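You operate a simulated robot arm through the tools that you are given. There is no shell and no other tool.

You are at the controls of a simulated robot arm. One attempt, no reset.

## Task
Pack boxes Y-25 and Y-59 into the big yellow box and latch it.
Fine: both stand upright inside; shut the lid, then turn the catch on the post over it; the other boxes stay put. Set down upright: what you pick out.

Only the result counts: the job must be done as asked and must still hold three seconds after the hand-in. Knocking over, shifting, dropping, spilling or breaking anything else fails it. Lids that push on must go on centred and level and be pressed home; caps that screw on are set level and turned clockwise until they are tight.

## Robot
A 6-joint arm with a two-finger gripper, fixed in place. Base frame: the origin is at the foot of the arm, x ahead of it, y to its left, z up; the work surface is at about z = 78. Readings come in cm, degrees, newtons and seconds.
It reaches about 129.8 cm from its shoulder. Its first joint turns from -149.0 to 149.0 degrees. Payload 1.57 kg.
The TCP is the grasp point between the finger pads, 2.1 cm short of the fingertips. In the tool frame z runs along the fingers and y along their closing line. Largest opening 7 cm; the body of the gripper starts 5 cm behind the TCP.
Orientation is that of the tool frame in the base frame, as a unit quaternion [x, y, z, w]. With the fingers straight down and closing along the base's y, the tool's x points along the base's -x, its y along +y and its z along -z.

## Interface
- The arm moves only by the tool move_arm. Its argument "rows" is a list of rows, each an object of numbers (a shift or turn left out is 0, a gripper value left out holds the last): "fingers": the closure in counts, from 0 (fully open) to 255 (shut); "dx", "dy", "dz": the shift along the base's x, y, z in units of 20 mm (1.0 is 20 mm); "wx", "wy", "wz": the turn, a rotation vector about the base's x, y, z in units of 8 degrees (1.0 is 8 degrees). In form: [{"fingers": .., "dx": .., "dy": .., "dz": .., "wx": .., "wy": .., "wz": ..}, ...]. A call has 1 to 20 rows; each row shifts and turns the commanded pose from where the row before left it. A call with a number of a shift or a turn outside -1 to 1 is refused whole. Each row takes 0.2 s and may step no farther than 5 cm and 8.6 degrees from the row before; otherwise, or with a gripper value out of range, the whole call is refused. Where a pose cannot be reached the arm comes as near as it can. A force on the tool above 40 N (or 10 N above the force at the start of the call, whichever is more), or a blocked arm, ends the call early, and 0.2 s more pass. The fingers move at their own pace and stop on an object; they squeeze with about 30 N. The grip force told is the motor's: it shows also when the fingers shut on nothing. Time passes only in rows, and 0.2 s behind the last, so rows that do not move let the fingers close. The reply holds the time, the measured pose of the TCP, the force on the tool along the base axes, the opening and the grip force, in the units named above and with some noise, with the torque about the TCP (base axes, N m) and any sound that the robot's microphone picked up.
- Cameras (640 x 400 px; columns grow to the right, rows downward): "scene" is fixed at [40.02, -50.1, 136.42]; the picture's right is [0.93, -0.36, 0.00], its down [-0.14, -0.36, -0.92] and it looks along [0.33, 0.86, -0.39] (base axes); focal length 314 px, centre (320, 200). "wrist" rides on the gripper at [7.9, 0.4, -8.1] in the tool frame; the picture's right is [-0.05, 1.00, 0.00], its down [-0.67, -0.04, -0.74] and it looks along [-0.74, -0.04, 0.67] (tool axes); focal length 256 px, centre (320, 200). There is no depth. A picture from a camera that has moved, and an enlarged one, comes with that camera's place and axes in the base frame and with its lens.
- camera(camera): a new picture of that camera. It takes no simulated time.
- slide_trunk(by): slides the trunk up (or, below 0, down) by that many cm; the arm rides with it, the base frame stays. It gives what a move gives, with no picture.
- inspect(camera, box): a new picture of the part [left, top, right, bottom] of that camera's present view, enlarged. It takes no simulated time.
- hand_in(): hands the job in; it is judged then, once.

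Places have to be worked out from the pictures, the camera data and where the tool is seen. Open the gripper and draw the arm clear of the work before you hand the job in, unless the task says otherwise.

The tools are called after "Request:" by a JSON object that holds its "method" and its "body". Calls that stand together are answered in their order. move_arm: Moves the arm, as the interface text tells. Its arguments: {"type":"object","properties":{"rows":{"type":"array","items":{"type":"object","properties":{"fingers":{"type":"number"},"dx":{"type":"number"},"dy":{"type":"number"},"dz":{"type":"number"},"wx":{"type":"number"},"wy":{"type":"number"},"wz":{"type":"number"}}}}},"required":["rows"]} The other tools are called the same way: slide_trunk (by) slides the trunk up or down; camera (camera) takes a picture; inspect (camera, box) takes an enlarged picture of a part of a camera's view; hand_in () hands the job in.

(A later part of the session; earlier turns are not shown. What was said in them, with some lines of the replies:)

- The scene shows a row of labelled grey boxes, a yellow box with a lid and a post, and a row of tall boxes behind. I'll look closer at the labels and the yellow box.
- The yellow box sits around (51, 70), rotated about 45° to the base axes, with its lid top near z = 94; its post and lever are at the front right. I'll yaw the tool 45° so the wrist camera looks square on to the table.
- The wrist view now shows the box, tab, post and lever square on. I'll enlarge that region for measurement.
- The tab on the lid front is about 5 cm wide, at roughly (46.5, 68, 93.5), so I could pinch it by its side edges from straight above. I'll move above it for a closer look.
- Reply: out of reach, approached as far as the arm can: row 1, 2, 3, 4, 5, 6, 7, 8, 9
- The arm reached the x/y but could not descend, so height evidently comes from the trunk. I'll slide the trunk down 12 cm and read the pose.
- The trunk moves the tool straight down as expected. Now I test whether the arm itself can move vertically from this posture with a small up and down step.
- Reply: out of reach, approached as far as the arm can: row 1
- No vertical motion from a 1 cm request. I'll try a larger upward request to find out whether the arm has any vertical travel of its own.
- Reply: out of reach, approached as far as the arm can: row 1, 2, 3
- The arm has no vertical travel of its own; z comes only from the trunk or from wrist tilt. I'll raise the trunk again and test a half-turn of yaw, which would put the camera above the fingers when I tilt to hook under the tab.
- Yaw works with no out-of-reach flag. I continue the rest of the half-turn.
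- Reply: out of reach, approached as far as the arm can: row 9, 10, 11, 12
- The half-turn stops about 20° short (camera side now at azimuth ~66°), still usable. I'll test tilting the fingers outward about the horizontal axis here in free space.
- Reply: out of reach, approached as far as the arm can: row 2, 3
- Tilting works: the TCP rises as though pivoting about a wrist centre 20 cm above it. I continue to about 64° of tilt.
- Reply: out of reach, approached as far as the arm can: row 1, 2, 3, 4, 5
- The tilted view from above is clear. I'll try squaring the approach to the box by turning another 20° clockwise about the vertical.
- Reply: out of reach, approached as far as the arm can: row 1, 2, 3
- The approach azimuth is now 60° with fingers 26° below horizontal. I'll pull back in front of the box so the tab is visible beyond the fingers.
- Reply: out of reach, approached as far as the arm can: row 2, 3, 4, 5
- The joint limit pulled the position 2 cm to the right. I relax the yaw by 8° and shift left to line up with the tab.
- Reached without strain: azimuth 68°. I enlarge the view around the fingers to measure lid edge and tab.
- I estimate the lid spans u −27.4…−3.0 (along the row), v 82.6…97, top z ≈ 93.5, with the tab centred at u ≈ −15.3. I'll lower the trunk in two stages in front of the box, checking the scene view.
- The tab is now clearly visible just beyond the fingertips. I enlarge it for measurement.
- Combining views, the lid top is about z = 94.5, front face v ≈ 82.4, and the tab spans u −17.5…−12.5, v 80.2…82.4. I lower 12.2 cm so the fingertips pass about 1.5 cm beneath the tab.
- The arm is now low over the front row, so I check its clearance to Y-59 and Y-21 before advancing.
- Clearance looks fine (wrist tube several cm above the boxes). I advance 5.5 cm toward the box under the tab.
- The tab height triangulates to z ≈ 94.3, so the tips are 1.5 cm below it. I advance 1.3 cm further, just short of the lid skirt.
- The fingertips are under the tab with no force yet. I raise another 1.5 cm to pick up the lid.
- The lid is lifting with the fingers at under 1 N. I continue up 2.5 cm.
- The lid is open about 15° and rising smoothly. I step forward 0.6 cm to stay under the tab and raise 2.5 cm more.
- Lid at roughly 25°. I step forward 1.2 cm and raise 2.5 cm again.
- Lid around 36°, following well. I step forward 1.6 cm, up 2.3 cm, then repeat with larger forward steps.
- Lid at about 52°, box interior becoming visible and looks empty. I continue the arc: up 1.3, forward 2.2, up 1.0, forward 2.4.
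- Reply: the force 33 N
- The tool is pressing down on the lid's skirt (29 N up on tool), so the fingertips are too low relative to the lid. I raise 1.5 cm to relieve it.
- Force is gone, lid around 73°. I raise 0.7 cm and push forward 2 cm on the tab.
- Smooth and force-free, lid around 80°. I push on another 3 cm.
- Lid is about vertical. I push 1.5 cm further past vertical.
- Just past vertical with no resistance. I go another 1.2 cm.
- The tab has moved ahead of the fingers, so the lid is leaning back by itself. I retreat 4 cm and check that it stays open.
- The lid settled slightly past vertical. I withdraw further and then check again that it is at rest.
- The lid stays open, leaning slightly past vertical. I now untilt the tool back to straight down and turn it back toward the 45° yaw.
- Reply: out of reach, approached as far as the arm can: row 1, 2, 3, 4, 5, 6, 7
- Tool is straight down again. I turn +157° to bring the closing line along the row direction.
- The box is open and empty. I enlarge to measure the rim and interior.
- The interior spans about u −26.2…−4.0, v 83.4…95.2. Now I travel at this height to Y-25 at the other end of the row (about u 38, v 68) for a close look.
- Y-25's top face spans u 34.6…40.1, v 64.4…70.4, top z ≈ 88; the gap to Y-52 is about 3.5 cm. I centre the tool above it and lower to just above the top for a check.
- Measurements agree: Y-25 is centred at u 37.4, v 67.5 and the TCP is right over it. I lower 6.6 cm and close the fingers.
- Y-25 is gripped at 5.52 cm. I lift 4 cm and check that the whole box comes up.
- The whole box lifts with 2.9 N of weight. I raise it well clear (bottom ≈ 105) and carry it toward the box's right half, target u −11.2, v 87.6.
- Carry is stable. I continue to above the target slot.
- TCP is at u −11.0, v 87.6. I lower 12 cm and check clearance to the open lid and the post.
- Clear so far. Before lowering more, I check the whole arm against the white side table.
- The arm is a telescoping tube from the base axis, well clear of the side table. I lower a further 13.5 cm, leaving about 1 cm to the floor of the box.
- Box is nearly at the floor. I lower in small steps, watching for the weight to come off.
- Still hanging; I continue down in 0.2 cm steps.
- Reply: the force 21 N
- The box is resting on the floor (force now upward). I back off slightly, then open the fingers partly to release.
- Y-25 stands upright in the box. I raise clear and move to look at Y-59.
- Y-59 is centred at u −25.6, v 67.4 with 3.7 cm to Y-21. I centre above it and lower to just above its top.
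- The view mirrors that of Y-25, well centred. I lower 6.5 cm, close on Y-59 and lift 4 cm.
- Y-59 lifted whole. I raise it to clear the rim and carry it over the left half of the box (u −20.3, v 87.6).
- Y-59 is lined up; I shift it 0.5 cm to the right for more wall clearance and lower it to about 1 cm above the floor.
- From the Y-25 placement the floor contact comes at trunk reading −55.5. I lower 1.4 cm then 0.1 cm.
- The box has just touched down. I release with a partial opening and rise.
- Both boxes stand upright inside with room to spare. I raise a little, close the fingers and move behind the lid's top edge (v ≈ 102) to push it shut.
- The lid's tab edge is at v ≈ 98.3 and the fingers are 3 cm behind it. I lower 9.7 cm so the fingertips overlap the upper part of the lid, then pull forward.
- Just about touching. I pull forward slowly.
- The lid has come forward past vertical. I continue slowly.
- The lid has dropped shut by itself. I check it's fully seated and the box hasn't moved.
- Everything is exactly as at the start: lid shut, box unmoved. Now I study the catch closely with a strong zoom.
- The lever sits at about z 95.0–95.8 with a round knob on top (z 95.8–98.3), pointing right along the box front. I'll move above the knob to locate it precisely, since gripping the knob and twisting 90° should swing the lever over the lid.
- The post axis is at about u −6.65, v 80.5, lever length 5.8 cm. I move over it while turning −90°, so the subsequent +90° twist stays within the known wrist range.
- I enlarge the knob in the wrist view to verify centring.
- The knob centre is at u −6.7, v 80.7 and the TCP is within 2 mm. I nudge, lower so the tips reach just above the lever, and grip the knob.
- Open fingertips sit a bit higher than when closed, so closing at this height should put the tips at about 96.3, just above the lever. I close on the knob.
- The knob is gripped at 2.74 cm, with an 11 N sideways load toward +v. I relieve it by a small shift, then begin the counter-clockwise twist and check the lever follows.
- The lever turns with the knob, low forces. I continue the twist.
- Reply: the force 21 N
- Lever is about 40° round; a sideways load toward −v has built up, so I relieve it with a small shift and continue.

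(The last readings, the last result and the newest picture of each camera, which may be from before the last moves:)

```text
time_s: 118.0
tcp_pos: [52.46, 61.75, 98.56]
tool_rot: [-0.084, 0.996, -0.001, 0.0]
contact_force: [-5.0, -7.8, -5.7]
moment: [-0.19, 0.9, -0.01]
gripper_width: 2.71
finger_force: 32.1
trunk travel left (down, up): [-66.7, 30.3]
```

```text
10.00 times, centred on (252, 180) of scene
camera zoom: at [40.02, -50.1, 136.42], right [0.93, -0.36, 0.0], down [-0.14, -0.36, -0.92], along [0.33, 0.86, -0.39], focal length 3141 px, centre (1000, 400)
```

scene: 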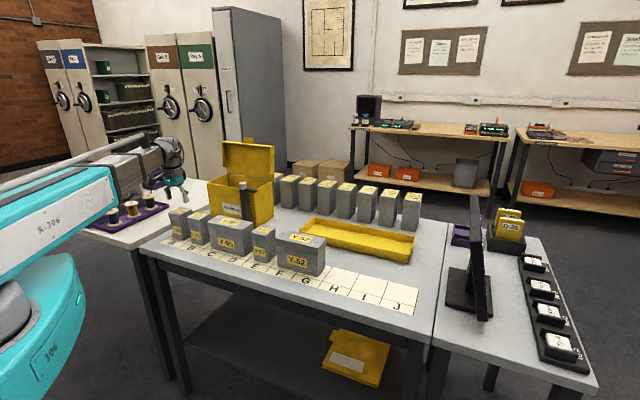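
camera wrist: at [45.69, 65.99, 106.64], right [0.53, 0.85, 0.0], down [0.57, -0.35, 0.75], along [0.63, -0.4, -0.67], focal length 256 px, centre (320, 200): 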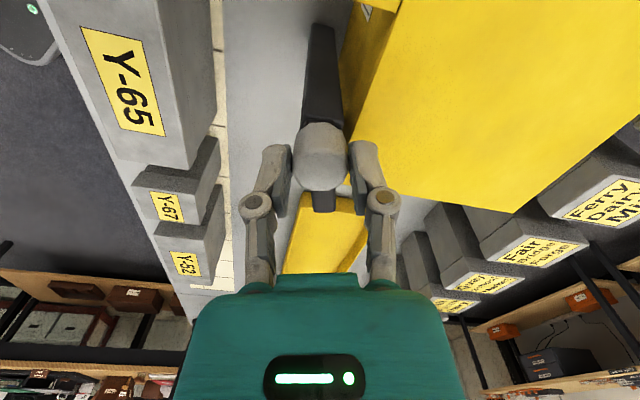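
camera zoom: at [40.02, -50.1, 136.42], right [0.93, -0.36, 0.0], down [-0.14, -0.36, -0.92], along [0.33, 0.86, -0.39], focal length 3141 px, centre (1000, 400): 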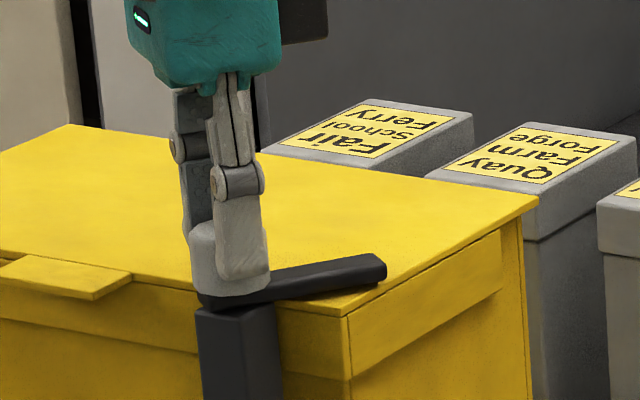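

Lever about 45–55° round. I continue turning.

Request:
{"method": "move_arm", "body": {"rows": [{"wz": 0.6}, {"wz": 0.6}, {"wz": 0.6}, {"wz": 0.6}]}}

Request:
{"method": "inspect", "body": {"camera": "scene", "box": [220, 160, 284, 200]}}

Request:
{"method": "camera", "body": {"camera": "wrist"}}

```text
time_s: 119.0
tcp_pos: [52.4, 61.82, 98.61]
tool_rot: [-0.248, 0.969, -0.001, 0.0]
contact_force: [-2.3, -9.5, -4.5]
moment: [-0.13, -0.07, -0.03]
gripper_width: 2.71
finger_force: 31.8
trunk travel left (down, up): [-66.7, 30.3]
```

```text
10.00 times, centred on (252, 180) of scene
camera zoom: at [40.02, -50.1, 136.42], right [0.93, -0.36, 0.0], down [-0.14, -0.36, -0.92], along [0.33, 0.86, -0.39], focal length 3141 px, centre (1000, 400)
```

zoom: 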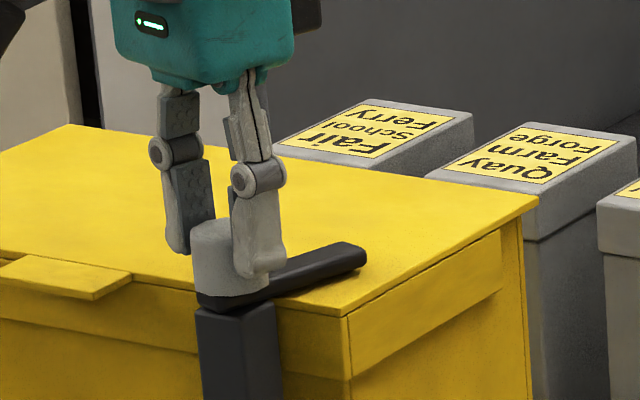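

```text
taken
camera wrist: at [45.24, 58.22, 106.65], right [-0.43, 0.9, 0.0], down [0.6, 0.29, 0.75], along [0.67, 0.32, -0.67], focal length 256 px, centre (320, 200)
```

wrist: 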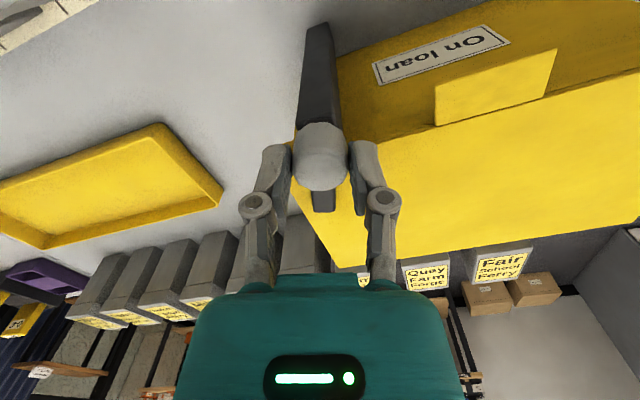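

The lever keeps alignment with the gripper (no slip), 74° turned. I add the final 16°.

Request:
{"method": "move_arm", "body": {"rows": [{"wz": 0.7}, {"wz": 0.7}, {"wz": 0.64}]}}

Request:
{"method": "inspect", "body": {"camera": "scene", "box": [220, 160, 284, 200]}}

Request:
{"method": "camera", "body": {"camera": "wrist"}}

```text
time_s: 119.8
tcp_pos: [52.43, 61.72, 98.63]
tool_rot: [-0.383, 0.924, -0.001, 0.001]
contact_force: [1.3, -12.4, -4.6]
moment: [-0.07, -0.38, -0.01]
gripper_width: 2.73
finger_force: 31.8
trunk travel left (down, up): [-66.7, 30.3]
```

```text
10.00 times, centred on (252, 180) of scene
camera zoom: at [40.02, -50.1, 136.42], right [0.93, -0.36, 0.0], down [-0.14, -0.36, -0.92], along [0.33, 0.86, -0.39], focal length 3141 px, centre (1000, 400)
```

zoom: 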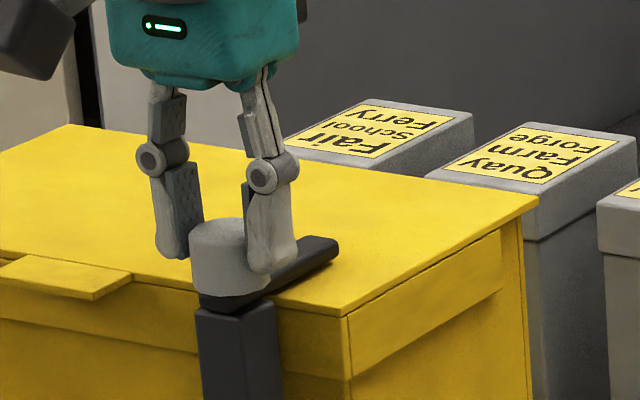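

```text
taken
camera wrist: at [46.51, 56.32, 106.65], right [-0.67, 0.74, 0.0], down [0.49, 0.45, 0.75], along [0.56, 0.5, -0.67], focal length 256 px, centre (320, 200)
```

wrist: 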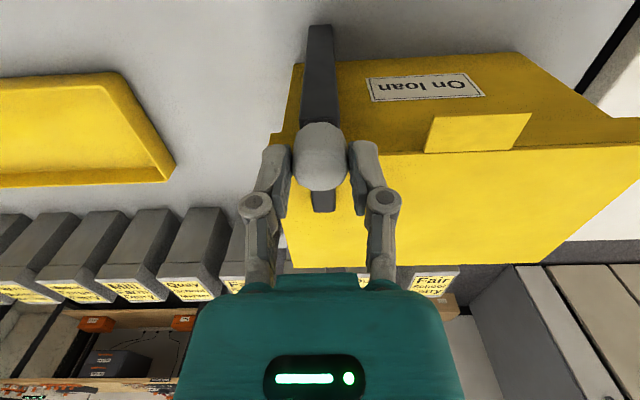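

The lever now points straight over the lid, 90° turned. I open the fingers partly and rise straight up.

Request:
{"method": "move_arm", "body": {"rows": [{"fingers": 90}, {}, {}]}}

Request:
{"method": "slide_trunk", "body": {"by": 20}}

Request:
{"method": "camera", "body": {"camera": "wrist"}}

Request:
{"method": "inspect", "body": {"camera": "scene", "box": [190, 160, 290, 225]}}

```text
time_s: 120.5
tcp_pos: [52.32, 61.77, 98.56]
tool_rot: [-0.383, 0.924, -0.001, 0.001]
contact_force: [0.6, 0.8, -0.3]
moment: [-0.02, 0.02, -0.01]
gripper_width: 4.53
finger_force: 0.1
trunk travel left (down, up): [-66.7, 30.3]
```

```text
time_s: 122.7
tcp_pos: [52.33, 61.7, 118.56]
tool_rot: [-0.383, 0.924, -0.002, 0.0]
contact_force: [1.4, 1.2, -0.1]
moment: [0.01, 0.01, 0.0]
gripper_width: 4.54
finger_force: 0.1
trunk travel left (down, up): [-86.7, 10.3]
```

```text
taken
camera wrist: at [46.45, 56.43, 126.62], right [-0.67, 0.74, 0.0], down [0.49, 0.45, 0.74], along [0.56, 0.5, -0.67], focal length 256 px, centre (320, 200)
```

wrist: 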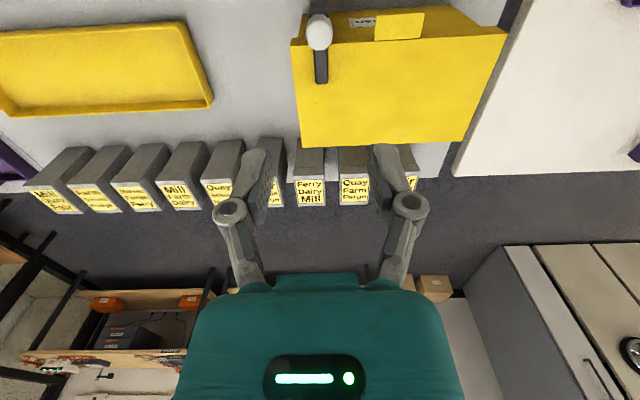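

```text
6.15 times, centred on (240, 192) of scene
camera zoom: at [40.02, -50.1, 136.42], right [0.93, -0.36, 0.0], down [-0.14, -0.36, -0.92], along [0.33, 0.86, -0.39], focal length 1933 px, centre (812, 246)
```

zoom: 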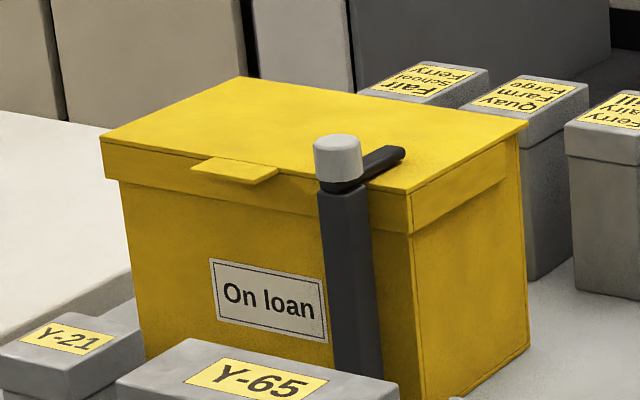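

The catch lies over the closed lid and the box is in its original place. I open the gripper and draw the arm back toward a clear position, then do a final check.

Request:
{"method": "move_arm", "body": {"rows": [{"fingers": 0, "dx": -0.5, "dy": -0.5}, {"dx": -0.5, "dy": -0.5}, {"dx": -0.5, "dy": -0.5}, {"dx": -0.5, "dy": -0.5}, {"dx": -0.5, "dy": -0.5}, {"dx": -0.5, "dy": -0.5}, {"dx": -0.5, "dy": -0.5}, {"dx": -0.5, "dy": -0.5}]}}

Request:
{"method": "camera", "body": {"camera": "scene"}}

Request:
{"method": "inspect", "body": {"camera": "scene", "box": [150, 160, 430, 310]}}

```text
time_s: 124.5
tcp_pos: [44.34, 53.68, 118.6]
tool_rot: [-0.382, 0.924, -0.002, 0.001]
contact_force: [-0.1, -0.3, 0.3]
moment: [0.01, 0.02, -0.01]
gripper_width: 7.01
finger_force: 0.1
trunk travel left (down, up): [-86.7, 10.3]
```

```text
taken
```

scene: 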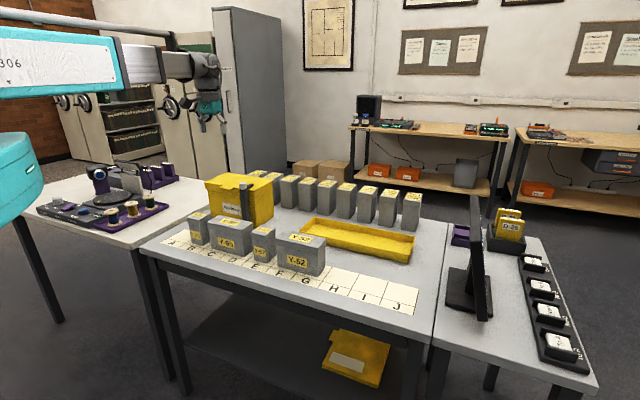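

```text
2.29 times, centred on (290, 235) of scene
camera zoom: at [40.02, -50.1, 136.42], right [0.93, -0.36, 0.0], down [-0.14, -0.36, -0.92], along [0.33, 0.86, -0.39], focal length 718 px, centre (389, 120)
```

zoom: 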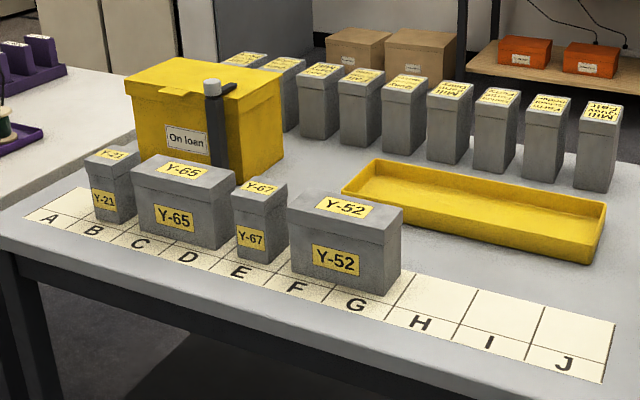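

The final picture shows the other boxes still in place, the yellow box shut with its catch over the lid, and the arm clear with the gripper open. I hand in.

Request:
{"method": "hand_in", "body": {}}

```text
The job is handed in.
```

I packed Y-25 and Y-59 into the big yellow box, shut the lid and latched it, then handed the job in. The hand-in returned no verdict.

- **Boxes inside:** I set both down on the floor of the box. The last picture before the lid closed showed them standing upright and side by side.
- **Lid and catch:** the lid fell shut by itself once I had pushed it past vertical. It looks fully seated, matching its starting position in the pictures. The catch is turned 90° and lies over the lid.
- **Everything else:** Y-21, Y-65, Y-67, Y-52, the tall boxes and the tray all look unmoved in the final picture.
- **Arm:** the gripper is open and drawn back clear of the work.

While opening the lid I pressed down on its skirt with about 30 N for a moment. I raised the arm to relieve it, and the pictures afterwards show no shift of the yellow box.
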